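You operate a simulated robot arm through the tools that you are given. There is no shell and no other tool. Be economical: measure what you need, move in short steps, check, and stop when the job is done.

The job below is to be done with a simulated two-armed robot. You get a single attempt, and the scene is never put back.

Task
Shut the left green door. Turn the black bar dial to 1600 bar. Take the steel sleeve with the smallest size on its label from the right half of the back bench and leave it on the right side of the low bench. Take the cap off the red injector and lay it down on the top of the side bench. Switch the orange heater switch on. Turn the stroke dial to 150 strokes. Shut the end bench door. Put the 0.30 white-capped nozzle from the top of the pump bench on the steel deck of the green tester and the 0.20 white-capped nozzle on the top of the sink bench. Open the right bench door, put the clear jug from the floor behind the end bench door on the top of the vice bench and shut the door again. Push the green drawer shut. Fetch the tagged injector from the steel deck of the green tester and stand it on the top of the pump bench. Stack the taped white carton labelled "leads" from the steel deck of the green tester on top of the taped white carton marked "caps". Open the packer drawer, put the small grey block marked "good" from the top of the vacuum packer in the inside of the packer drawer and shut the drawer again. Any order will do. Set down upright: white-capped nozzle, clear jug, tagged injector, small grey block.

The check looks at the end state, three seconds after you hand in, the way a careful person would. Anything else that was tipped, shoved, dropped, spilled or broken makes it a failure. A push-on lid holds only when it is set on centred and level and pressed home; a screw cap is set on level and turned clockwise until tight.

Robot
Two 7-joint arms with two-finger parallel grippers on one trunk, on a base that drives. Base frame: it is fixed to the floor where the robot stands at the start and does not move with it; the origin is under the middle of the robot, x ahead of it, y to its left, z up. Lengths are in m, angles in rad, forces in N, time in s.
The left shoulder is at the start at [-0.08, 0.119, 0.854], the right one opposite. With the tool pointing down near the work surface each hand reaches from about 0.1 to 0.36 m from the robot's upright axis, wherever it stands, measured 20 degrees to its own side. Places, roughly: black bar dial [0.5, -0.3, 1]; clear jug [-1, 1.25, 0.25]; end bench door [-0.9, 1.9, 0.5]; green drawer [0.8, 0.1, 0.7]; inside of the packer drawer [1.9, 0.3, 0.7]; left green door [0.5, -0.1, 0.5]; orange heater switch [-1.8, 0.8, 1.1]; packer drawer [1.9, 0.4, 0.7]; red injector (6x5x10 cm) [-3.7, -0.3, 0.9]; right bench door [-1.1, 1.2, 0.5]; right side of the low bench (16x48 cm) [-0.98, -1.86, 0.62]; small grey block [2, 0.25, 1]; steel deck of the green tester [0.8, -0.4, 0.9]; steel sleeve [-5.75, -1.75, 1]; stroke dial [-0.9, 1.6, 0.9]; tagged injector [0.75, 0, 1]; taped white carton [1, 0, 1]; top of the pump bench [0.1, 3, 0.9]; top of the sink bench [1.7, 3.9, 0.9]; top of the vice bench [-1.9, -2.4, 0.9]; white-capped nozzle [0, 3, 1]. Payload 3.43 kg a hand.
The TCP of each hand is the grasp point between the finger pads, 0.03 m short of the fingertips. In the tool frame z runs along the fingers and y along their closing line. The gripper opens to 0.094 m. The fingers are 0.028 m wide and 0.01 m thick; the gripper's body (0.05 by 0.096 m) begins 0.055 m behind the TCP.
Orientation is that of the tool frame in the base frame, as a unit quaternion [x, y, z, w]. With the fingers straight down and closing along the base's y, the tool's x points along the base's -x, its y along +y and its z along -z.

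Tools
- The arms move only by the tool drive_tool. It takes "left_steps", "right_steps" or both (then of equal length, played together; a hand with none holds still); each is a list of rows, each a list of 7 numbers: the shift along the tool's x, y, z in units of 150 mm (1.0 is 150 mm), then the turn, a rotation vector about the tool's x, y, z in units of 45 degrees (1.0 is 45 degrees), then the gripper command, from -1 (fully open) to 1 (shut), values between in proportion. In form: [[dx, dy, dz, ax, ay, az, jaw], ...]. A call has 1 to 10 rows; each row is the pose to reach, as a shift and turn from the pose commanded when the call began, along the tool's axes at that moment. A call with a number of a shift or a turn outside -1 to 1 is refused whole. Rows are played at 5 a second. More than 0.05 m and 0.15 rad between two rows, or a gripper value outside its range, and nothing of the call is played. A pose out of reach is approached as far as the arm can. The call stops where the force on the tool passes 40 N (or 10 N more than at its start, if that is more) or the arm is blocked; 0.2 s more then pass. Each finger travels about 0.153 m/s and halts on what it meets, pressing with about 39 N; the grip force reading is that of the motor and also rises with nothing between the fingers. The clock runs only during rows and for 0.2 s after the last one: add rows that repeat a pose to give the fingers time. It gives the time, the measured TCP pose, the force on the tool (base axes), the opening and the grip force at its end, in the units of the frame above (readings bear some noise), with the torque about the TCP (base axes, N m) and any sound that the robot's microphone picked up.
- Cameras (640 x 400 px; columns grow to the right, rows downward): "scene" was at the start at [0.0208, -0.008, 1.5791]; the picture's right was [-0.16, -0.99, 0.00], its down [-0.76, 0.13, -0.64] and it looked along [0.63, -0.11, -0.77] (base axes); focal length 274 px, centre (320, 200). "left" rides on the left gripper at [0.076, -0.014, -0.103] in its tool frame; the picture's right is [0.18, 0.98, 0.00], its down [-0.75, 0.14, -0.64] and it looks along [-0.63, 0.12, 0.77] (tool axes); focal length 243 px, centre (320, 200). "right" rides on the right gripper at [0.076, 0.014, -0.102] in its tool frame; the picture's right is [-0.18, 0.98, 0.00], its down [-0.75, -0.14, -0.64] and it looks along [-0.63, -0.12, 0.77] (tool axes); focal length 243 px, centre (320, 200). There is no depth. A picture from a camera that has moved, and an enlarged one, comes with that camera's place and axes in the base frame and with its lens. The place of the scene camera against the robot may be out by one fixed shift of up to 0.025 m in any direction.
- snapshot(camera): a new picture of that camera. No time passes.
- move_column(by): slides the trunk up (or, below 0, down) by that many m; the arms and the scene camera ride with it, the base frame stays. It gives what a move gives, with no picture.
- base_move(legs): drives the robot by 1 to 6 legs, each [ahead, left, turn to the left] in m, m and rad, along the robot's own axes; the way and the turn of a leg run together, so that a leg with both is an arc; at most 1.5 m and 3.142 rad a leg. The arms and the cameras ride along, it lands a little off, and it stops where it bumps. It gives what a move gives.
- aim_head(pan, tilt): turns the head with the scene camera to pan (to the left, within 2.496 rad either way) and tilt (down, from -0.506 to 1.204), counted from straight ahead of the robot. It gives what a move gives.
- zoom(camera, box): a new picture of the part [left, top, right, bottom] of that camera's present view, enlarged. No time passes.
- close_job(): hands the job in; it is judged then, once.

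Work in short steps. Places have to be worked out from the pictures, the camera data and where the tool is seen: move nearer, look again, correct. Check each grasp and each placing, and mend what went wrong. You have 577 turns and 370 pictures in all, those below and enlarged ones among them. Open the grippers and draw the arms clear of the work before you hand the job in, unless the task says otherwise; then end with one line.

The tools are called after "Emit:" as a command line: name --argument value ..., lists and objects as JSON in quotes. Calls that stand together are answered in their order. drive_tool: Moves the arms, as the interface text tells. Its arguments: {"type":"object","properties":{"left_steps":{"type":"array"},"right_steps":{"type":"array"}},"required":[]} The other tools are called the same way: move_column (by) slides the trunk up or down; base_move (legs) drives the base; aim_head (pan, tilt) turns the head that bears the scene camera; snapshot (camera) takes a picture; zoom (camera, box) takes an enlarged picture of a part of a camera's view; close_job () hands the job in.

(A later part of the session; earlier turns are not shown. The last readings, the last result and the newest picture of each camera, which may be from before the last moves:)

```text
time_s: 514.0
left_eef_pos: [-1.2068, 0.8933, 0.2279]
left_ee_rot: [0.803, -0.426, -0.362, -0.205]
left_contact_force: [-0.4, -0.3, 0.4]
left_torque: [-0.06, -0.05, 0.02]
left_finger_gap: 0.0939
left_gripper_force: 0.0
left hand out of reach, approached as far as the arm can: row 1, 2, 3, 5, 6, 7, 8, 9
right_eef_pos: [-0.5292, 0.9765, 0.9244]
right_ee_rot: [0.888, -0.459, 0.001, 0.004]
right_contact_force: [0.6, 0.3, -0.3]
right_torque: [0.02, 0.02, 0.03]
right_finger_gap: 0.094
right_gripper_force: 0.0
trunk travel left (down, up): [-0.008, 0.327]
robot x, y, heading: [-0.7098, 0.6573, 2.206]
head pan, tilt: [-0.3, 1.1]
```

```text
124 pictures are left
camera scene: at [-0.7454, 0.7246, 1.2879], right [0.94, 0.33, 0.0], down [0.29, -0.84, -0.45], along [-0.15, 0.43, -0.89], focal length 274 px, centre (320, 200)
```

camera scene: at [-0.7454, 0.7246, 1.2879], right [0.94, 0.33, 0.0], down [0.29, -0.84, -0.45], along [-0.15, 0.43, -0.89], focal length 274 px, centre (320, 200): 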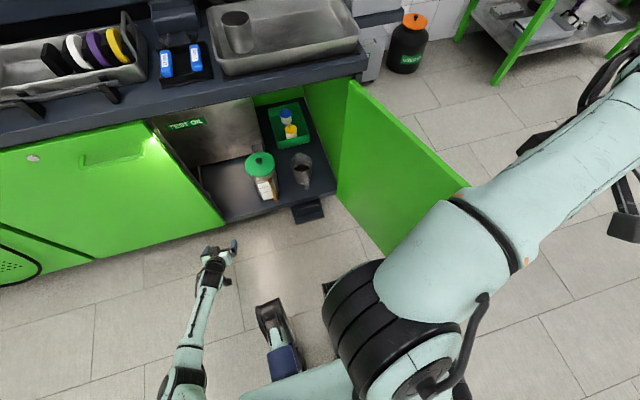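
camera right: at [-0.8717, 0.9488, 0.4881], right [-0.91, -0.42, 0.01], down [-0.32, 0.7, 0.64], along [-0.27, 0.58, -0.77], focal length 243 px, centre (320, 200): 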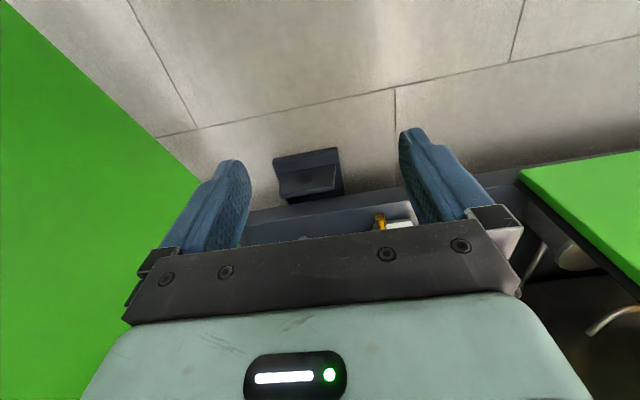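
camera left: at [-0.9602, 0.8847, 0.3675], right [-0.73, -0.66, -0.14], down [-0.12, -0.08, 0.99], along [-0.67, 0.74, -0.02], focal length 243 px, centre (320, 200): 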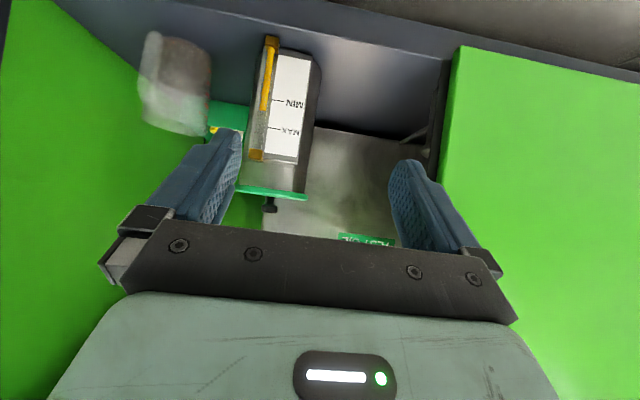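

That works: z 0.228 at (f 0.485, l 0.26). I raise the hand a bit, turn the robot right so the jug will lie under the left hand's low zone, and approach.

Emit:
drive_tool --left_steps '[[-0.15, 0, -0.13, 0, 0, 0, -1], [-0.3, 0, -0.27, 0, 0, 0, -1], [-0.45, 0, -0.4, 0, 0, 0, -1]]'

Emit:
base_move --legs '[[-0.1, 0, 0], [0, 0, -0.6]]'

Emit:
snapshot --camera "left"

Emit:
snapshot --camera "scene"

```text
time_s: 514.8
left_eef_pos: [-1.2032, 0.89, 0.3152]
left_ee_rot: [0.804, -0.42, -0.372, -0.197]
left_contact_force: [0.4, 0.6, 0.1]
left_torque: [-0.01, 0.01, 0.0]
left_finger_gap: 0.0942
left_gripper_force: 0.1
left hand out of reach, approached as far as the arm can: row 1
right_eef_pos: [-0.5296, 0.9762, 0.9246]
right_ee_rot: [0.888, -0.459, 0.0, 0.004]
right_contact_force: [0.4, 0.0, 0.2]
right_torque: [0.0, 0.0, 0.01]
right_finger_gap: 0.0941
right_gripper_force: 0.1
trunk travel left (down, up): [-0.008, 0.327]
robot x, y, heading: [-0.7085, 0.6581, 2.203]
head pan, tilt: [-0.3, 1.1]
```

```text
time_s: 517.6
left_eef_pos: [-0.9228, 1.0487, 0.3143]
left_ee_rot: [0.642, -0.641, -0.296, -0.299]
left_contact_force: [0.0, 0.1, -1.2]
left_torque: [-0.05, 0.01, -0.02]
left_finger_gap: 0.094
left_gripper_force: 0.0
right_eef_pos: [-0.3204, 0.7366, 0.9238]
right_ee_rot: [0.711, -0.703, -0.001, 0.004]
right_contact_force: [-0.1, 0.0, -0.8]
right_torque: [0.0, 0.03, -0.02]
right_finger_gap: 0.094
right_gripper_force: 0.0
trunk travel left (down, up): [-0.008, 0.327]
robot x, y, heading: [-0.6508, 0.5768, 1.601]
head pan, tilt: [-0.3, 1.1]
```

```text
123 pictures are left
camera left: at [-0.9093, 0.9229, 0.323], right [-0.98, -0.12, -0.14], down [-0.15, 0.0, 0.99], along [-0.12, 0.99, -0.01], focal length 243 px, centre (320, 200)
```

left: 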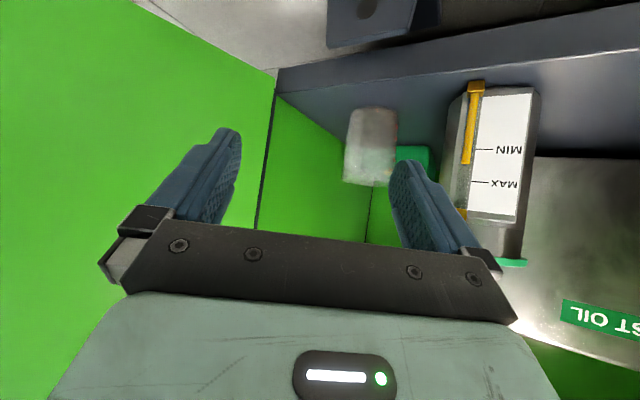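

```text
122 pictures are left
camera scene: at [-0.6465, 0.6471, 1.2879], right [0.96, -0.27, 0.0], down [-0.24, -0.86, -0.45], along [0.12, 0.44, -0.89], focal length 274 px, centre (320, 200)
```

scene: 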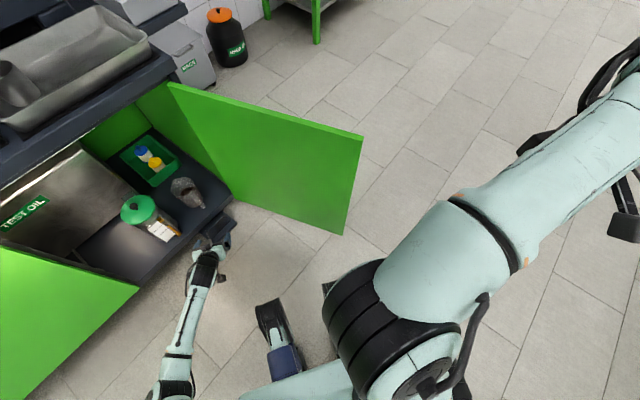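

Everything lines up: jug rim at (-1.053,1.366,0.273). I move the base left 7.5 cm and forward 0.2, then check.

Emit:
base_move --legs '[[0.2, 0.075, 0]]'

Emit:
snapshot --camera "left"

Emit:
snapshot --camera "scene"

```text
time_s: 519.2
left_eef_pos: [-1.0038, 1.2426, 0.3157]
left_ee_rot: [-0.64, 0.642, 0.296, 0.299]
left_contact_force: [0.9, -0.5, 0.7]
left_torque: [0.01, 0.02, -0.01]
left_finger_gap: 0.0937
left_gripper_force: 0.1
right_eef_pos: [-0.4025, 0.9288, 0.9238]
right_ee_rot: [0.709, -0.705, 0.0, 0.004]
right_contact_force: [0.5, -0.2, 0.2]
right_torque: [-0.02, -0.01, 0.03]
right_finger_gap: 0.0938
right_gripper_force: 0.1
trunk travel left (down, up): [-0.008, 0.327]
robot x, y, heading: [-0.7366, 0.7659, 1.596]
head pan, tilt: [-0.3, 1.1]
```

```text
121 pictures are left
camera left: at [-0.9901, 1.1169, 0.3229], right [-0.98, -0.11, -0.15], down [-0.15, 0.0, 0.99], along [-0.11, 0.99, -0.01], focal length 243 px, centre (320, 200)
```

left: 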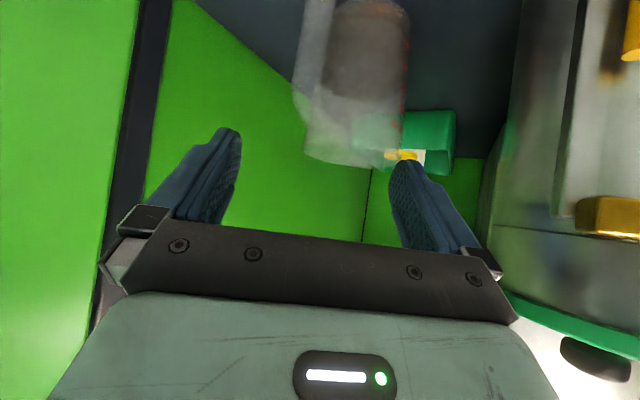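

```text
120 pictures are left
camera scene: at [-0.7289, 0.8397, 1.2879], right [0.96, -0.27, 0.0], down [-0.24, -0.86, -0.45], along [0.12, 0.44, -0.89], focal length 274 px, centre (320, 200)
```

scene: 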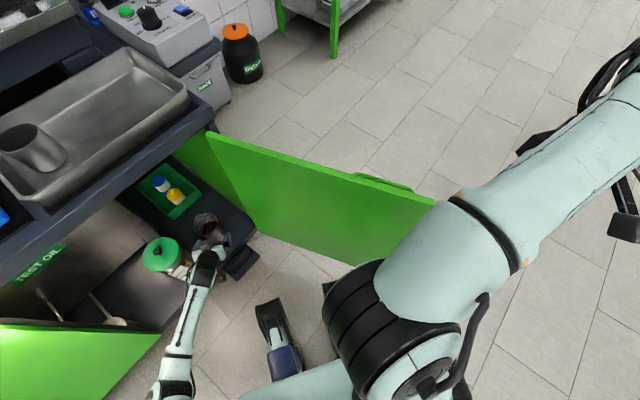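

The handle is on the right-front and there is ~9 cm to the canister on the left, so I'll pinch the left wall. I shift the base left 9.5 cm, set a 5 cm opening, and reach in above the rim.

Emit:
base_move --legs '[[0, 0.095, 0]]'

Emit:
drive_tool --left_steps '[[0, 0, 0, 0, 0, 0, -0.06], [0, 0, 0, 0, 0, 0, -0.06]]'

Emit:
snapshot --camera "left"

```text
time_s: 520.5
left_eef_pos: [-1.0509, 1.2411, 0.3145]
left_ee_rot: [-0.63, 0.651, 0.283, 0.315]
left_contact_force: [12.0, -5.1, 1.7]
left_torque: [0.13, 0.63, 0.56]
left_finger_gap: 0.0873
left_gripper_force: 0.1
right_eef_pos: [-0.4734, 0.9248, 0.923]
right_ee_rot: [0.708, -0.707, -0.002, 0.003]
right_contact_force: [-0.4, 0.0, -0.5]
right_torque: [-0.02, 0.02, 0.0]
right_finger_gap: 0.094
right_gripper_force: 0.1
trunk travel left (down, up): [-0.008, 0.327]
robot x, y, heading: [-0.8106, 0.7683, 1.596]
head pan, tilt: [-0.3, 1.1]
heard: snap
stopped in leg 1: the force on the tool passed its limit at 47 N (the readings are from after the stop); the commanded pose is now the measured one
```

```text
time_s: 521.1
left_eef_pos: [-1.0569, 1.2412, 0.3155]
left_ee_rot: [-0.632, 0.649, 0.286, 0.312]
left_contact_force: [0.1, -0.2, 0.8]
left_torque: [0.0, -0.01, 0.03]
left_finger_gap: 0.0497
left_gripper_force: 0.0
right_eef_pos: [-0.4753, 0.9264, 0.9239]
right_ee_rot: [0.708, -0.706, -0.001, 0.004]
right_contact_force: [-0.4, -0.8, 0.3]
right_torque: [-0.02, -0.02, 0.03]
right_finger_gap: 0.0938
right_gripper_force: 0.0
trunk travel left (down, up): [-0.008, 0.327]
robot x, y, heading: [-0.8055, 0.7684, 1.595]
head pan, tilt: [-0.3, 1.1]
heard: snap
```

```text
119 pictures are left
camera left: at [-1.0464, 1.1151, 0.3228], right [-0.98, -0.08, -0.16], down [-0.17, 0.0, 0.99], along [-0.08, 1.0, -0.01], focal length 243 px, centre (320, 200)
```

left: 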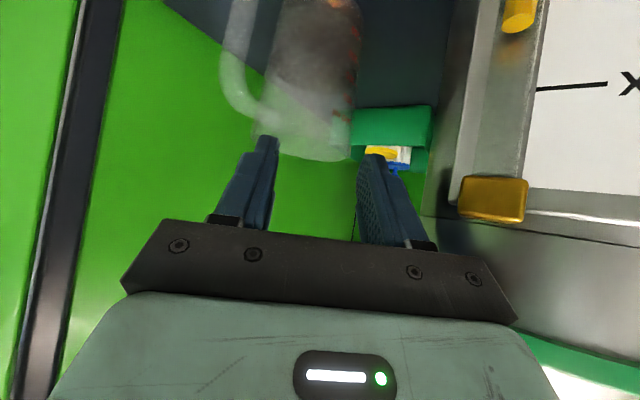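

A contact and a "snap" occurred, probably the canister on the left. I look immediately.

Emit:
snapshot --camera "scene"

Emit:
zoom --camera "scene" --box '[80, 140, 280, 340]'

```text
118 pictures are left
camera scene: at [-0.8015, 0.8375, 1.2879], right [0.96, -0.28, 0.0], down [-0.25, -0.86, -0.45], along [0.12, 0.44, -0.89], focal length 274 px, centre (320, 200)
```

scene: 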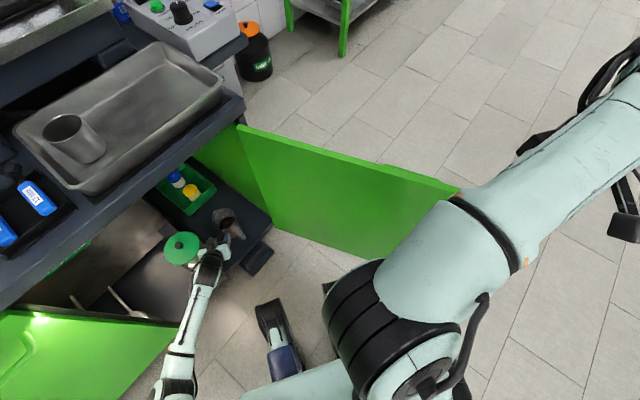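

```text
2.00 times, centred on (180, 240) of scene
camera zoom: at [-0.8015, 0.8375, 1.2879], right [0.96, -0.28, 0.0], down [-0.25, -0.86, -0.45], along [0.12, 0.44, -0.89], focal length 547 px, centre (600, 120)
```

zoom: 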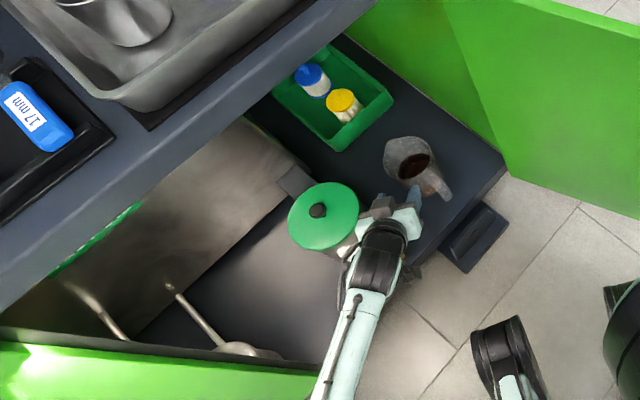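

The lid still looks in place. The canister leaves no room on the left, and the handle is on the right, so I'll instead pinch the front wall with a vertical hand closing fore-aft. I back out and re-orient.

Emit:
base_move --legs '[[-0.17, -0.02, 0]]'

Emit:
drive_tool --left_steps '[[-0.15, 0, -0.1, 0, 0.17, 0, -0.06], [-0.3, 0, -0.2, 0, 0.34, 0, -0.06], [-0.3, 0, -0.2, 0, 0.51, 0, -0.06], [-0.3, 0, -0.2, 0, 0.68, 0, -0.06], [-0.3, 0, -0.2, 0, 0.85, 0, -0.06], [-0.3, 0, -0.2, 0, 1, 0, -0.06]]'

Emit:
snapshot --camera "scene"

```text
time_s: 522.6
left_eef_pos: [-1.0339, 1.0714, 0.3155]
left_ee_rot: [-0.633, 0.648, 0.286, 0.312]
left_contact_force: [0.3, 0.3, 0.2]
left_torque: [-0.02, -0.02, -0.02]
left_finger_gap: 0.0497
left_gripper_force: 0.1
right_eef_pos: [-0.4532, 0.7566, 0.9231]
right_ee_rot: [0.708, -0.706, -0.001, 0.003]
right_contact_force: [0.7, -0.2, 0.1]
right_torque: [0.01, 0.0, -0.01]
right_finger_gap: 0.094
right_gripper_force: 0.1
trunk travel left (down, up): [-0.008, 0.327]
robot x, y, heading: [-0.7846, 0.602, 1.595]
head pan, tilt: [-0.3, 1.1]
```

```text
time_s: 524.0
left_eef_pos: [-1.0358, 1.0772, 0.3691]
left_ee_rot: [-0.694, 0.718, 0.021, 0.041]
left_contact_force: [0.1, -0.2, 0.2]
left_torque: [0.02, -0.04, -0.01]
left_finger_gap: 0.0499
left_gripper_force: 0.1
right_eef_pos: [-0.4524, 0.7574, 0.9227]
right_ee_rot: [0.709, -0.706, -0.001, 0.003]
right_contact_force: [0.2, -0.2, -0.4]
right_torque: [-0.01, 0.0, -0.01]
right_finger_gap: 0.094
right_gripper_force: 0.1
trunk travel left (down, up): [-0.008, 0.327]
robot x, y, heading: [-0.7853, 0.5986, 1.597]
head pan, tilt: [-0.3, 1.1]
```

```text
116 pictures are left
camera scene: at [-0.7787, 0.6684, 1.2879], right [0.96, -0.27, 0.0], down [-0.24, -0.86, -0.45], along [0.12, 0.44, -0.89], focal length 274 px, centre (320, 200)
```

scene: 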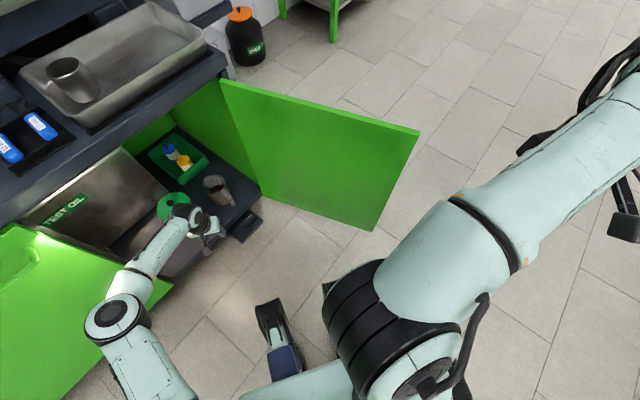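

Now I rotate the hand -90° about its axis so it closes fore-aft.

Emit:
drive_tool --left_steps '[[0, 0, 0, 0, 0.1, -0.15, -0.06], [0, 0, 0, 0, 0.1, -0.32, -0.06], [0, 0, 0, 0, 0.1, -0.49, -0.06], [0, 0, 0, 0, 0.1, -0.66, -0.06], [0, 0, 0, 0, 0.1, -0.83, -0.06], [0, 0, 0, 0, 0.1, -0.98, -0.06]]'

Emit:
drive_tool --left_steps '[[0, 0, 0, 0, 0, -0.17, -0.06], [0, 0, 0, 0, 0, -0.34, -0.06], [0, 0, 0, 0, 0, -0.51, -0.06], [0, 0, 0, 0, 0, -0.68, -0.06], [0, 0, 0, 0, 0, -0.85, -0.06], [0, 0, 0, 0, 0, -1, -0.06]]'

Emit:
snapshot --camera "left"

```text
time_s: 525.4
left_eef_pos: [-1.0352, 1.0775, 0.369]
left_ee_rot: [0.914, -0.405, 0.021, -0.018]
left_contact_force: [-0.5, 1.0, 0.1]
left_torque: [0.0, 0.0, 0.04]
left_finger_gap: 0.0499
left_gripper_force: 0.1
right_eef_pos: [-0.4516, 0.757, 0.9237]
right_ee_rot: [0.709, -0.705, -0.001, 0.004]
right_contact_force: [0.1, -0.1, -0.2]
right_torque: [-0.02, 0.0, 0.02]
right_finger_gap: 0.0942
right_gripper_force: 0.1
trunk travel left (down, up): [-0.008, 0.327]
robot x, y, heading: [-0.7828, 0.5969, 1.598]
head pan, tilt: [-0.3, 1.1]
```

```text
time_s: 526.8
left_eef_pos: [-1.0365, 1.0766, 0.369]
left_ee_rot: [0.999, -0.026, 0.027, -0.009]
left_contact_force: [0.7, -0.5, 1.3]
left_torque: [0.02, 0.0, -0.01]
left_finger_gap: 0.0499
left_gripper_force: 0.1
right_eef_pos: [-0.4528, 0.7564, 0.9236]
right_ee_rot: [0.709, -0.706, 0.0, 0.003]
right_contact_force: [-0.3, -0.4, 0.7]
right_torque: [-0.01, 0.0, 0.0]
right_finger_gap: 0.094
right_gripper_force: 0.0
trunk travel left (down, up): [-0.008, 0.327]
robot x, y, heading: [-0.7857, 0.5954, 1.595]
head pan, tilt: [-0.3, 1.1]
```

```text
115 pictures are left
camera left: at [-0.9637, 1.0871, 0.4749], right [0.13, -0.99, -0.01], down [-0.79, -0.11, 0.6], along [-0.59, -0.07, -0.8], focal length 243 px, centre (320, 200)
```

left: 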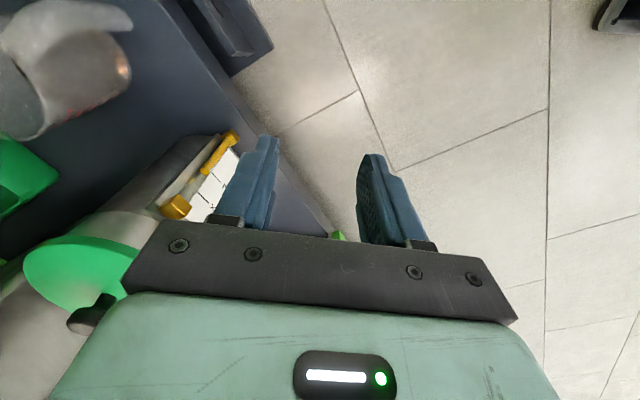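

Handle points to +x (right), canister to the left. I advance 0.2 with the fingertips above rim height, then check.

Emit:
base_move --legs '[[0.2, 0.015, 0]]'

Emit:
snapshot --camera "left"

Emit:
zoom --camera "scene" --box '[100, 140, 300, 340]'

```text
time_s: 528.4
left_eef_pos: [-1.0535, 1.2804, 0.3687]
left_ee_rot: [0.999, -0.028, 0.026, -0.008]
left_contact_force: [0.7, 0.1, 0.0]
left_torque: [-0.01, -0.02, 0.0]
left_finger_gap: 0.0502
left_gripper_force: 0.1
right_eef_pos: [-0.4732, 0.9595, 0.9237]
right_ee_rot: [0.708, -0.706, -0.001, 0.003]
right_contact_force: [0.4, 1.0, 0.1]
right_torque: [-0.02, 0.01, 0.0]
right_finger_gap: 0.0941
right_gripper_force: 0.0
trunk travel left (down, up): [-0.008, 0.327]
robot x, y, heading: [-0.8041, 0.801, 1.593]
head pan, tilt: [-0.3, 1.1]
```

```text
114 pictures are left
camera left: at [-0.9821, 1.2907, 0.4747], right [0.13, -0.99, -0.01], down [-0.79, -0.11, 0.6], along [-0.59, -0.07, -0.8], focal length 243 px, centre (320, 200)
```

left: 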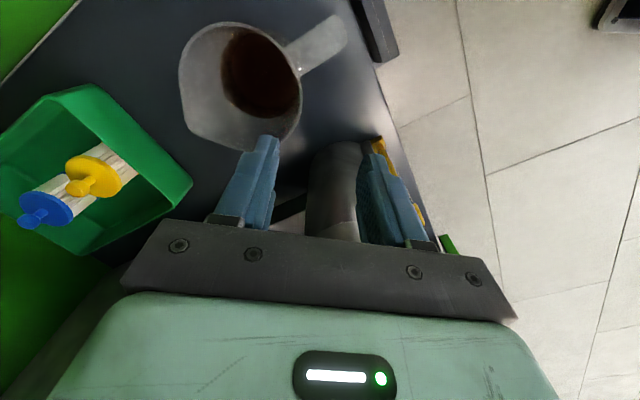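

```text
2.00 times, centred on (200, 240) of scene
camera zoom: at [-0.7985, 0.8719, 1.2879], right [0.96, -0.28, 0.0], down [-0.25, -0.86, -0.45], along [0.12, 0.44, -0.89], focal length 547 px, centre (560, 120)
```

zoom: 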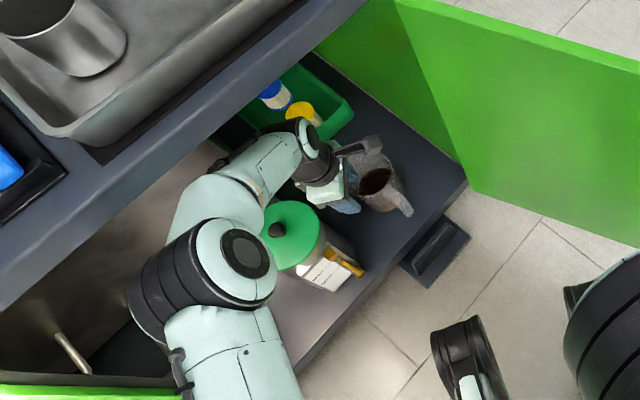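

I see the jug mouth clearly: centre ≈(-1.032,1.347), handle toward the cabinet front (-57°). Pinching the wall at (-1.052,1.306) is free. I move 2.6 cm forward and lower half-way, then verify.

Emit:
drive_tool --left_steps '[[0, -0.09, 0, 0, 0, 0, -0.06], [0, -0.17, 0, 0, 0, 0, -0.06], [0, -0.17, 0.15, 0, 0, 0, -0.06], [0, -0.17, 0.28, 0, 0, 0, -0.06]]'

Emit:
snapshot --camera "left"

```text
time_s: 529.4
left_eef_pos: [-1.05, 1.3067, 0.3264]
left_ee_rot: [0.999, -0.028, 0.026, -0.009]
left_contact_force: [0.2, 0.7, 0.2]
left_torque: [0.01, -0.01, -0.01]
left_finger_gap: 0.0497
left_gripper_force: 0.1
right_eef_pos: [-0.4721, 0.9585, 0.9243]
right_ee_rot: [0.708, -0.707, -0.001, 0.004]
right_contact_force: [-0.1, 0.2, 0.1]
right_torque: [-0.01, -0.03, 0.01]
right_finger_gap: 0.0943
right_gripper_force: 0.0
trunk travel left (down, up): [-0.008, 0.327]
robot x, y, heading: [-0.8062, 0.8023, 1.597]
head pan, tilt: [-0.3, 1.1]
```

```text
112 pictures are left
camera left: at [-0.9785, 1.3174, 0.4324], right [0.13, -0.99, -0.01], down [-0.79, -0.11, 0.6], along [-0.59, -0.07, -0.8], focal length 243 px, centre (320, 200)
```

left: 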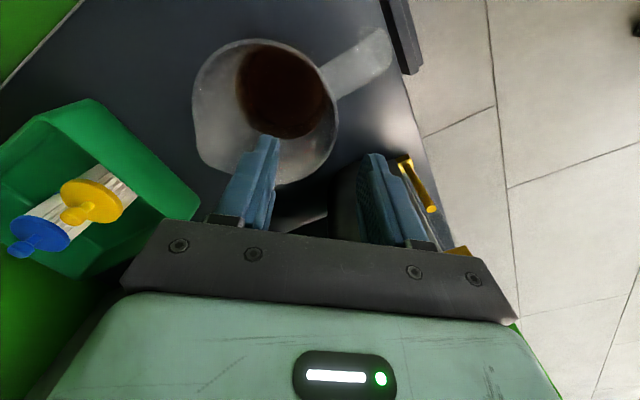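

Inside finger is over the mouth, the outer one outside, wall centred between. I lower to z≈0.262.

Emit:
drive_tool --left_steps '[[0.01, 0, 0.1, 0, 0, 0, -0.06], [0.01, 0, 0.2, 0, 0, 0, -0.06], [0.01, 0, 0.3, 0, 0, 0, -0.06], [0.01, 0, 0.43, 0, 0, 0, -0.06]]'

Emit:
snapshot --camera "left"

```text
time_s: 530.4
left_eef_pos: [-1.0452, 1.2993, 0.267]
left_ee_rot: [0.999, -0.029, 0.027, -0.008]
left_contact_force: [0.3, -0.6, 1.0]
left_torque: [-0.02, 0.04, -0.02]
left_finger_gap: 0.0498
left_gripper_force: 0.1
left hand out of reach, approached as far as the arm can: row 4
right_eef_pos: [-0.4717, 0.9581, 0.9234]
right_ee_rot: [0.708, -0.706, -0.001, 0.004]
right_contact_force: [-0.5, -0.2, 0.6]
right_torque: [0.01, 0.0, 0.03]
right_finger_gap: 0.0941
right_gripper_force: 0.1
trunk travel left (down, up): [-0.008, 0.327]
robot x, y, heading: [-0.8071, 0.8011, 1.589]
head pan, tilt: [-0.3, 1.1]
```

```text
111 pictures are left
camera left: at [-0.9739, 1.3096, 0.3733], right [0.13, -0.99, -0.01], down [-0.79, -0.11, 0.6], along [-0.59, -0.07, -0.8], focal length 243 px, centre (320, 200)
```

left: 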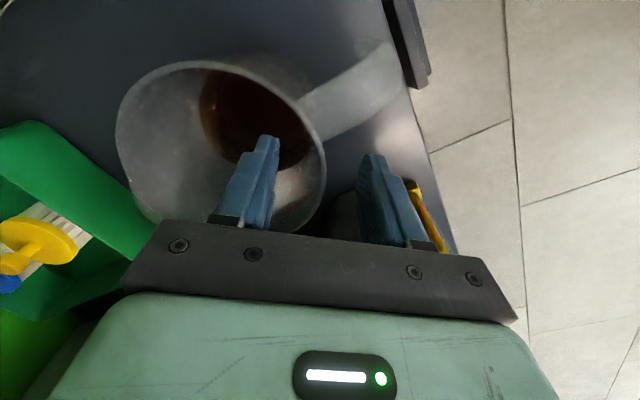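

The inner finger is in the jug, wall between. I close.

Emit:
drive_tool --left_steps '[[0, 0, 0, 0, 0, 0, 0.3], [0, 0, 0, 0, 0, 0, 0.7], [0, 0, 0, 0, 0, 0, 1], [0, 0, 0, 0, 0, 0, 1]]'

Emit:
snapshot --camera "left"

```text
time_s: 531.4
left_eef_pos: [-1.0467, 1.2997, 0.2673]
left_ee_rot: [0.999, -0.028, 0.027, -0.009]
left_contact_force: [0.1, 0.9, 1.5]
left_torque: [0.39, 0.22, 0.02]
left_finger_gap: 0.0078
left_gripper_force: 39.5
right_eef_pos: [-0.4731, 0.9597, 0.9241]
right_ee_rot: [0.707, -0.707, -0.001, 0.003]
right_contact_force: [0.9, -0.5, 0.0]
right_torque: [0.01, 0.02, 0.02]
right_finger_gap: 0.0939
right_gripper_force: 0.1
trunk travel left (down, up): [-0.008, 0.327]
robot x, y, heading: [-0.8035, 0.8035, 1.589]
head pan, tilt: [-0.3, 1.1]
```

```text
110 pictures are left
camera left: at [-0.9742, 1.31, 0.3739], right [0.13, -0.99, -0.01], down [-0.79, -0.11, 0.6], along [-0.59, -0.07, -0.8], focal length 243 px, centre (320, 200)
```

left: 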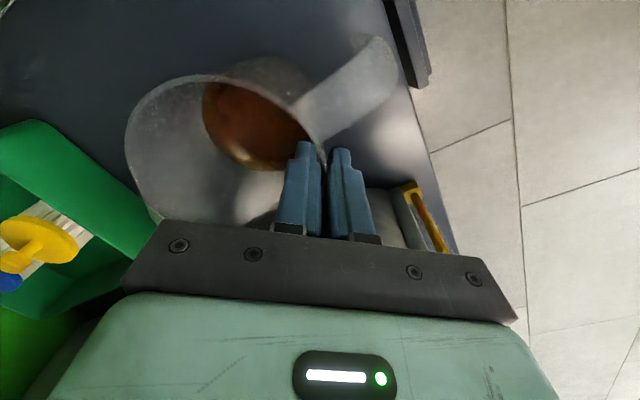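

Gripped. I lift 6 cm with the trunk and check that the jug stays level.

Emit:
move_column --by 0.06

Emit:
snapshot --camera "left"

Emit:
snapshot --camera "scene"

```text
time_s: 532.4
left_eef_pos: [-1.0441, 1.2972, 0.3335]
left_ee_rot: [0.999, -0.028, 0.026, -0.012]
left_contact_force: [-0.3, -0.6, -3.8]
left_torque: [-0.16, 0.04, -0.03]
left_finger_gap: 0.0073
left_gripper_force: 38.9
right_eef_pos: [-0.4717, 0.9612, 0.9832]
right_ee_rot: [0.708, -0.706, -0.001, 0.004]
right_contact_force: [-0.1, 0.2, 0.6]
right_torque: [0.03, 0.0, -0.01]
right_finger_gap: 0.094
right_gripper_force: 0.0
trunk travel left (down, up): [-0.068, 0.267]
robot x, y, heading: [-0.8029, 0.7999, 1.588]
head pan, tilt: [-0.3, 1.1]
```

```text
109 pictures are left
camera left: at [-0.9722, 1.3067, 0.4393], right [0.13, -0.99, -0.02], down [-0.79, -0.11, 0.6], along [-0.59, -0.06, -0.8], focal length 243 px, centre (320, 200)
```

left: 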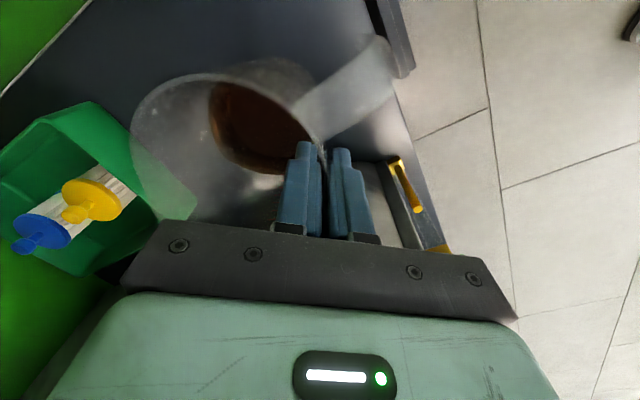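

```text
108 pictures are left
camera scene: at [-0.7982, 0.8553, 1.3459], right [0.96, -0.28, 0.0], down [-0.25, -0.86, -0.45], along [0.12, 0.44, -0.89], focal length 274 px, centre (320, 200)
```

scene: 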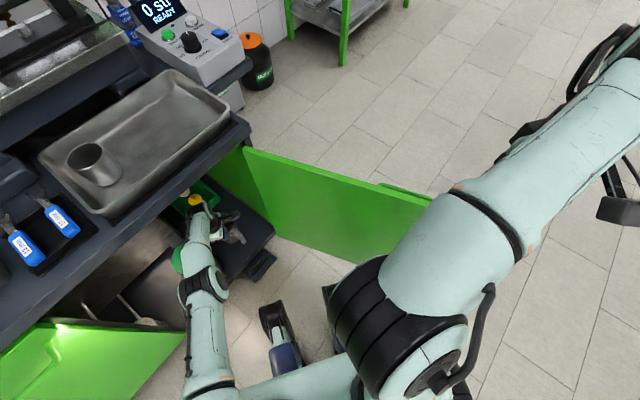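

Jug held level (3.8 N). I raise a little more and back straight out.

Emit:
move_column --by 0.05

Emit:
base_move --legs '[[-0.3, -0.01, 0], [-0.2, 0, 0]]'

Emit:
snapshot --camera "scene"

```text
time_s: 533.4
left_eef_pos: [-1.0435, 1.2995, 0.3992]
left_ee_rot: [0.999, -0.028, 0.026, -0.022]
left_contact_force: [0.3, 0.0, -3.1]
left_torque: [-0.17, 0.01, 0.0]
left_finger_gap: 0.007
left_gripper_force: 39.0
right_eef_pos: [-0.4723, 0.9594, 1.0331]
right_ee_rot: [0.708, -0.706, -0.001, 0.004]
right_contact_force: [0.2, -0.4, -0.4]
right_torque: [0.01, -0.02, -0.01]
right_finger_gap: 0.094
right_gripper_force: 0.0
trunk travel left (down, up): [-0.118, 0.217]
robot x, y, heading: [-0.8011, 0.7969, 1.592]
head pan, tilt: [-0.3, 1.1]
```

```text
time_s: 536.6
left_eef_pos: [-1.021, 0.8069, 0.3992]
left_ee_rot: [0.999, -0.033, 0.027, -0.023]
left_contact_force: [0.0, -0.9, -2.8]
left_torque: [-0.1, 0.03, -0.02]
left_finger_gap: 0.0074
left_gripper_force: 39.2
right_eef_pos: [-0.4526, 0.4599, 1.0342]
right_ee_rot: [-0.704, 0.711, 0.001, -0.003]
right_contact_force: [0.5, -0.9, 0.7]
right_torque: [0.01, 0.0, 0.01]
right_finger_gap: 0.0939
right_gripper_force: 0.1
trunk travel left (down, up): [-0.118, 0.217]
robot x, y, heading: [-0.7867, 0.3042, 1.578]
head pan, tilt: [-0.3, 1.1]
```

```text
107 pictures are left
camera scene: at [-0.7802, 0.3412, 1.4018], right [0.96, -0.29, 0.0], down [-0.25, -0.85, -0.45], along [0.13, 0.44, -0.89], focal length 274 px, centre (320, 200)
```

scene: 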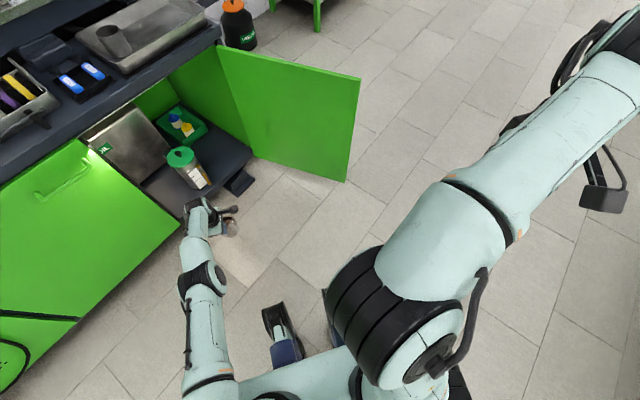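

Jug is out. I raise the trunk and then the arm to travel height, keeping it level.

Emit:
move_column --by 0.21

Emit:
drive_tool --left_steps '[[0, 0, -0.2, 0, 0, 0, 1], [0, 0, -0.4, 0, 0, 0, 1], [0, 0, -0.6, 0, 0, 0, 1], [0, 0, -0.8, 0, 0, 0, 1], [0, 0, -1, 0, 0, 0, 1]]'

Emit:
drive_tool --left_steps '[[0, 0, -0.2, 0, 0, 0, 1], [0, 0, -0.4, 0, 0, 0, 1], [0, 0, -0.6, 0, 0, 0, 1], [0, 0, -0.8, 0, 0, 0, 1], [0, 0, -1, 0, 0, 0, 1]]'

Emit:
snapshot --camera "scene"

```text
time_s: 538.8
left_eef_pos: [-1.0212, 0.8068, 0.6085]
left_ee_rot: [0.999, -0.035, 0.026, -0.023]
left_contact_force: [-0.2, -0.6, -5.0]
left_torque: [-0.14, 0.0, 0.05]
left_finger_gap: 0.0074
left_gripper_force: 39.3
right_eef_pos: [-0.4526, 0.4594, 1.2431]
right_ee_rot: [-0.704, 0.71, 0.001, -0.003]
right_contact_force: [-0.2, -0.4, 0.3]
right_torque: [-0.01, 0.01, 0.03]
right_finger_gap: 0.094
right_gripper_force: 0.1
trunk travel left (down, up): [-0.328, 0.007]
robot x, y, heading: [-0.7909, 0.3082, 1.58]
head pan, tilt: [-0.3, 1.1]
```

```text
time_s: 540.0
left_eef_pos: [-1.0314, 0.7981, 0.759]
left_ee_rot: [0.999, -0.034, 0.025, -0.023]
left_contact_force: [0.2, 0.4, -3.6]
left_torque: [-0.14, 0.03, -0.04]
left_finger_gap: 0.0073
left_gripper_force: 39.2
right_eef_pos: [-0.4528, 0.4583, 1.244]
right_ee_rot: [-0.704, 0.71, 0.001, -0.004]
right_contact_force: [0.6, -0.1, 0.7]
right_torque: [-0.02, 0.0, 0.03]
right_finger_gap: 0.0938
right_gripper_force: 0.1
trunk travel left (down, up): [-0.328, 0.007]
robot x, y, heading: [-0.7863, 0.3063, 1.583]
head pan, tilt: [-0.3, 1.1]
```

```text
time_s: 541.2
left_eef_pos: [-1.0345, 0.7939, 0.9087]
left_ee_rot: [0.999, -0.034, 0.026, -0.023]
left_contact_force: [-0.2, 0.8, -3.6]
left_torque: [-0.12, 0.0, 0.03]
left_finger_gap: 0.007
left_gripper_force: 39.6
right_eef_pos: [-0.4541, 0.4593, 1.2442]
right_ee_rot: [-0.704, 0.71, 0.001, -0.004]
right_contact_force: [0.2, 0.2, -0.4]
right_torque: [-0.03, 0.02, -0.03]
right_finger_gap: 0.0937
right_gripper_force: 0.1
trunk travel left (down, up): [-0.328, 0.007]
robot x, y, heading: [-0.7875, 0.3067, 1.584]
head pan, tilt: [-0.3, 1.1]
```

```text
106 pictures are left
camera scene: at [-0.7799, 0.3256, 1.6169], right [0.96, -0.29, 0.0], down [-0.25, -0.85, -0.45], along [0.13, 0.44, -0.89], focal length 274 px, centre (320, 200)
```

scene: 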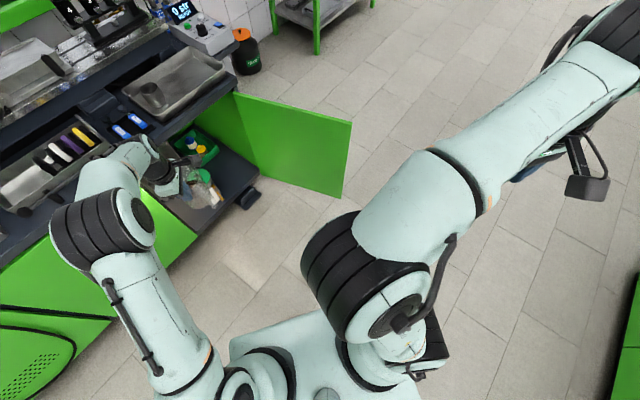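

Raise to ~1.1, then turn and travel toward the vice bench.

Emit:
drive_tool --left_steps '[[0, 0, -0.2, 0, 0, 0, 1], [0, 0, -0.4, 0, 0, 0, 1], [0, 0, -0.6, 0, 0, 0, 1], [0, 0, -0.8, 0, 0, 0, 1], [0, 0, -1, 0, 0, 0, 1]]'

Emit:
base_move --legs '[[-0.15, 0, 0], [0, 0, -2.53], [0.29, -0.6, 0]]'

Emit:
aim_head --pan -0.3 --tilt 0.5

Emit:
snapshot --camera "scene"

```text
time_s: 542.4
left_eef_pos: [-1.0468, 0.7877, 1.0607]
left_ee_rot: [0.999, -0.034, 0.026, -0.023]
left_contact_force: [0.2, -0.2, -4.0]
left_torque: [-0.1, 0.04, -0.01]
left_finger_gap: 0.0073
left_gripper_force: 38.7
right_eef_pos: [-0.4537, 0.4599, 1.2447]
right_ee_rot: [-0.704, 0.71, 0.002, -0.003]
right_contact_force: [0.5, -1.2, -0.6]
right_torque: [0.0, -0.01, 0.01]
right_finger_gap: 0.094
right_gripper_force: 0.0
trunk travel left (down, up): [-0.328, 0.007]
robot x, y, heading: [-0.7857, 0.3073, 1.588]
head pan, tilt: [-0.3, 1.1]
```

```text
time_s: 554.9
left_eef_pos: [-0.5436, -0.6571, 1.0584]
left_ee_rot: [-0.306, 0.951, -0.031, -0.017]
left_contact_force: [1.0, 0.0, -4.5]
left_torque: [0.12, 0.09, -0.01]
left_finger_gap: 0.0071
left_gripper_force: 38.7
right_eef_pos: [-1.2107, -0.7819, 1.2444]
right_ee_rot: [0.43, 0.903, 0.004, 0.0]
right_contact_force: [0.7, 0.1, -0.1]
right_torque: [-0.01, 0.01, -0.04]
right_finger_gap: 0.094
right_gripper_force: 0.2
trunk travel left (down, up): [-0.328, 0.007]
robot x, y, heading: [-1.0507, -0.45, -0.872]
head pan, tilt: [-0.3, 1.1]
```

```text
time_s: 555.9
left_eef_pos: [-0.5448, -0.657, 1.0601]
left_ee_rot: [-0.306, 0.951, -0.03, -0.017]
left_contact_force: [-0.4, 0.4, -2.9]
left_torque: [0.11, 0.08, -0.02]
left_finger_gap: 0.0075
left_gripper_force: 39.0
right_eef_pos: [-1.2104, -0.7819, 1.2441]
right_ee_rot: [0.43, 0.903, 0.003, 0.0]
right_contact_force: [0.0, 0.2, 0.0]
right_torque: [-0.04, 0.01, -0.01]
right_finger_gap: 0.0939
right_gripper_force: 0.1
trunk travel left (down, up): [-0.328, 0.007]
robot x, y, heading: [-1.0527, -0.4485, -0.868]
head pan, tilt: [-0.3, 0.499]
```

```text
105 pictures are left
camera scene: at [-1.0556, -0.4954, 1.6646], right [-0.92, -0.39, 0.0], down [-0.19, 0.44, -0.88], along [0.34, -0.81, -0.48], focal length 274 px, centre (320, 200)
```

scene: 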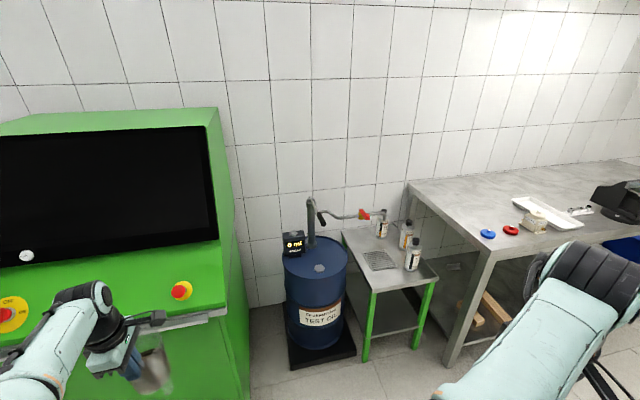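

Jug travels fine. I align heading and move right along to the vice bench's front.

Emit:
base_move --legs '[[0, 0, -0.075], [0, -1.3, 0]]'

Emit:
aim_head --pan 0.2 --tilt 0.6

Emit:
snapshot --camera "scene"

```text
time_s: 568.0
left_eef_pos: [-1.6094, -1.4553, 1.0596]
left_ee_rot: [-0.274, 0.961, -0.029, -0.019]
left_contact_force: [0.7, 0.5, -2.4]
left_torque: [0.12, 0.05, 0.01]
left_finger_gap: 0.0071
left_gripper_force: 38.9
right_eef_pos: [-2.2842, -1.5331, 1.2435]
right_ee_rot: [0.461, 0.888, 0.003, 0.0]
right_contact_force: [0.5, 0.4, 0.3]
right_torque: [-0.02, 0.0, 0.03]
right_finger_gap: 0.0941
right_gripper_force: 0.1
trunk travel left (down, up): [-0.328, 0.007]
robot x, y, heading: [-2.103, -1.2149, -0.939]
head pan, tilt: [-0.3, 0.499]
```

```text
time_s: 568.9
left_eef_pos: [-1.6099, -1.4558, 1.0594]
left_ee_rot: [-0.273, 0.961, -0.029, -0.018]
left_contact_force: [-0.3, 1.0, -4.9]
left_torque: [0.14, 0.09, 0.01]
left_finger_gap: 0.0071
left_gripper_force: 39.2
right_eef_pos: [-2.283, -1.5348, 1.2441]
right_ee_rot: [0.461, 0.888, 0.004, 0.0]
right_contact_force: [0.2, 0.2, -0.2]
right_torque: [0.01, 0.0, 0.03]
right_finger_gap: 0.0942
right_gripper_force: 0.0
trunk travel left (down, up): [-0.328, 0.007]
robot x, y, heading: [-2.1011, -1.2134, -0.937]
head pan, tilt: [0.201, 0.6]
```

```text
104 pictures are left
camera scene: at [-2.0737, -1.2326, 1.6555], right [-0.67, -0.74, 0.0], down [-0.42, 0.38, -0.83], along [0.61, -0.56, -0.56], focal length 274 px, centre (320, 200)
```

scene: 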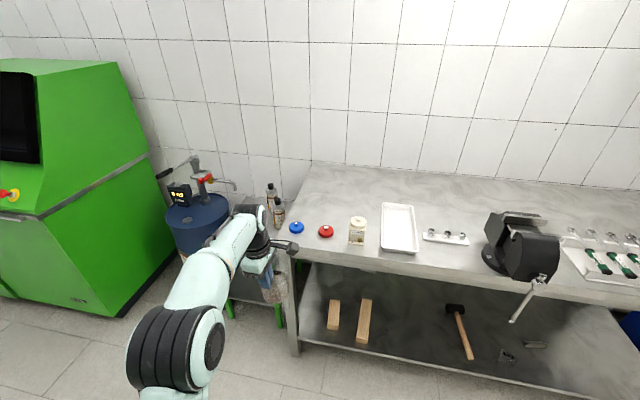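

Free area: behind the red/blue discs near the left end. I raise the jug 7 cm and drive in partly, then check with the wrist camera.

Emit:
drive_tool --left_steps '[[0, 0, -0.25, 0, 0, 0, 1], [0, 0, -0.5, 0, 0, 0, 1]]'

Emit:
base_move --legs '[[0.3, -0.11, 0]]'

Emit:
snapshot --camera "scene"

Emit:
snapshot --camera "left"

```text
time_s: 569.5
left_eef_pos: [-1.6083, -1.4482, 1.1327]
left_ee_rot: [-0.273, 0.961, -0.031, -0.018]
left_contact_force: [0.9, 0.0, -3.6]
left_torque: [0.15, 0.06, 0.02]
left_finger_gap: 0.0075
left_gripper_force: 38.4
right_eef_pos: [-2.2834, -1.5343, 1.2434]
right_ee_rot: [0.46, 0.888, 0.005, 0.0]
right_contact_force: [0.1, 0.8, -0.1]
right_torque: [0.0, 0.02, 0.04]
right_finger_gap: 0.0941
right_gripper_force: 0.1
trunk travel left (down, up): [-0.328, 0.007]
robot x, y, heading: [-2.103, -1.2144, -0.944]
head pan, tilt: [0.201, 0.6]
```

```text
time_s: 571.6
left_eef_pos: [-1.5188, -1.756, 1.1326]
left_ee_rot: [-0.273, 0.961, -0.03, -0.018]
left_contact_force: [-0.1, 0.8, -4.0]
left_torque: [0.14, 0.07, -0.02]
left_finger_gap: 0.0071
left_gripper_force: 38.4
right_eef_pos: [-2.1928, -1.8415, 1.2427]
right_ee_rot: [0.461, 0.888, 0.004, 0.001]
right_contact_force: [-1.2, 0.1, -0.6]
right_torque: [-0.03, 0.0, -0.01]
right_finger_gap: 0.0943
right_gripper_force: 0.0
trunk travel left (down, up): [-0.328, 0.007]
robot x, y, heading: [-2.0083, -1.5201, -0.94]
head pan, tilt: [0.201, 0.6]
```

```text
103 pictures are left
camera scene: at [-1.9825, -1.5396, 1.6554], right [-0.67, -0.74, 0.0], down [-0.42, 0.38, -0.83], along [0.61, -0.56, -0.56], focal length 274 px, centre (320, 200)
```

scene: 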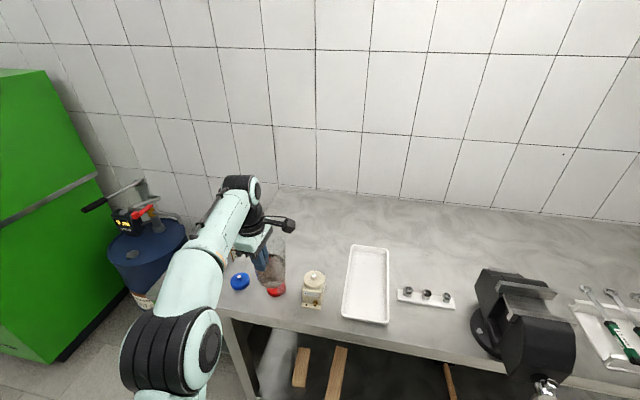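

```text
102 pictures are left
camera left: at [-1.5731, -1.7999, 1.239], right [-0.67, 0.74, -0.04], down [0.58, 0.56, 0.6], along [0.46, 0.38, -0.8], focal length 243 px, centre (320, 200)
```

left: 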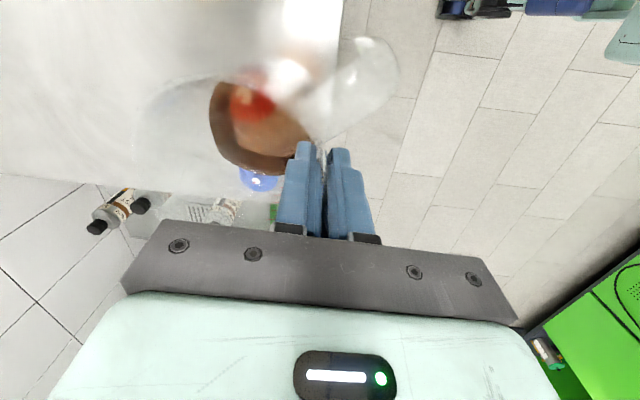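

The jug is over the red disc now; moving 0.2 further forward puts it in the clear area behind. Base 0.17 + arm 0.03.

Emit:
base_move --legs '[[0.17, 0, 0]]'

Emit:
drive_tool --left_steps '[[0, -0.1, 0.1, 0, 0, 0, 1], [0, -0.2, 0.2, 0, 0, 0, 1], [0, -0.2, 0.4, 0, 0, 0, 1]]'

Emit:
snapshot --camera "scene"

Emit:
snapshot --camera "left"

```text
time_s: 573.1
left_eef_pos: [-1.4178, -1.8934, 1.133]
left_ee_rot: [-0.274, 0.961, -0.029, -0.017]
left_contact_force: [-0.2, 0.0, -3.3]
left_torque: [0.17, 0.08, 0.03]
left_finger_gap: 0.0073
left_gripper_force: 39.4
right_eef_pos: [-2.0912, -1.9783, 1.2438]
right_ee_rot: [0.461, 0.888, 0.003, 0.001]
right_contact_force: [-0.2, 0.2, 0.2]
right_torque: [0.02, -0.02, 0.01]
right_finger_gap: 0.094
right_gripper_force: 0.0
trunk travel left (down, up): [-0.328, 0.007]
robot x, y, heading: [-1.908, -1.66, -0.935]
head pan, tilt: [0.201, 0.6]
```

```text
time_s: 573.9
left_eef_pos: [-1.4016, -1.9232, 1.0745]
left_ee_rot: [-0.274, 0.961, -0.029, -0.019]
left_contact_force: [-0.4, 0.7, -3.8]
left_torque: [0.14, 0.08, 0.03]
left_finger_gap: 0.007
left_gripper_force: 39.0
right_eef_pos: [-2.089, -1.9785, 1.2435]
right_ee_rot: [0.46, 0.888, 0.004, 0.0]
right_contact_force: [0.2, -0.7, -1.1]
right_torque: [0.04, 0.0, 0.01]
right_finger_gap: 0.0941
right_gripper_force: 0.1
trunk travel left (down, up): [-0.328, 0.007]
robot x, y, heading: [-1.9094, -1.6581, -0.942]
head pan, tilt: [0.201, 0.6]
```

```text
101 pictures are left
camera scene: at [-1.8807, -1.678, 1.6555], right [-0.67, -0.74, 0.0], down [-0.42, 0.38, -0.82], along [0.61, -0.55, -0.57], focal length 274 px, centre (320, 200)
```

scene: 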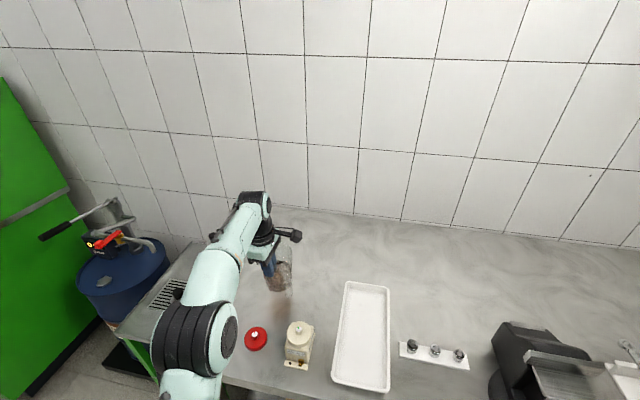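

```text
100 pictures are left
camera left: at [-1.4561, -1.9672, 1.1808], right [-0.68, 0.74, -0.04], down [0.58, 0.56, 0.6], along [0.46, 0.38, -0.8], focal length 243 px, centre (320, 200)
```

left: 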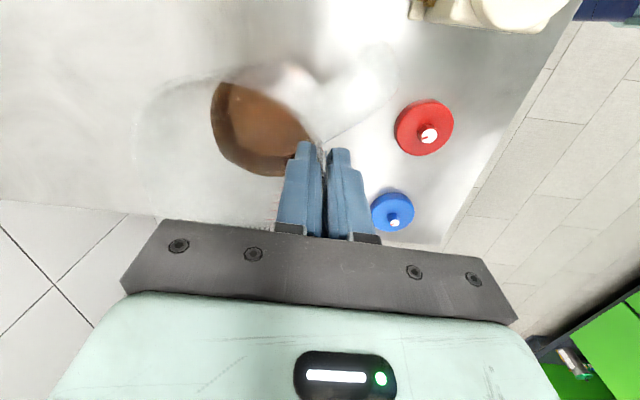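

Clear spot. I lower slowly until contact.

Emit:
drive_tool --left_steps '[[0, 0, 0.05, 0, 0, 0, 1], [0, 0, 0.1, 0, 0, 0, 1], [0, 0, 0.15, 0, 0, 0, 1], [0, 0, 0.2, 0, 0, 0, 1], [0, 0, 0.25, 0, 0, 0, 1], [0, 0, 0.29, 0, 0, 0, 1], [0, 0, 0.33, 0, 0, 0, 1], [0, 0, 0.37, 0, 0, 0, 1], [0, 0, 0.41, 0, 0, 0, 1], [0, 0, 0.45, 0, 0, 0, 1]]'

Emit:
snapshot --camera "scene"

```text
time_s: 576.1
left_eef_pos: [-1.4044, -1.9277, 1.0139]
left_ee_rot: [-0.275, 0.961, -0.036, -0.016]
left_contact_force: [1.2, 5.2, 36.3]
left_torque: [0.16, -0.16, 0.04]
left_finger_gap: 0.0072
left_gripper_force: 39.4
right_eef_pos: [-2.0929, -1.9779, 1.2437]
right_ee_rot: [0.461, 0.888, 0.002, 0.003]
right_contact_force: [-0.1, -1.6, 0.2]
right_torque: [0.02, -0.03, 0.0]
right_finger_gap: 0.0943
right_gripper_force: 0.0
trunk travel left (down, up): [-0.328, 0.007]
robot x, y, heading: [-1.9082, -1.6609, -0.938]
head pan, tilt: [0.201, 0.6]
```

```text
99 pictures are left
camera scene: at [-1.8846, -1.6749, 1.6561], right [-0.67, -0.74, 0.0], down [-0.42, 0.38, -0.83], along [0.61, -0.56, -0.56], focal length 274 px, centre (320, 200)
```

scene: 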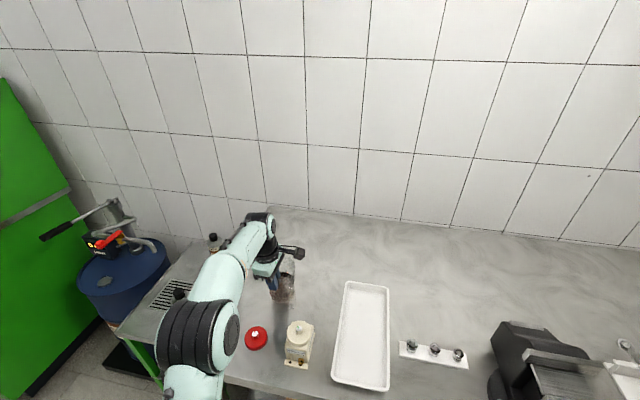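

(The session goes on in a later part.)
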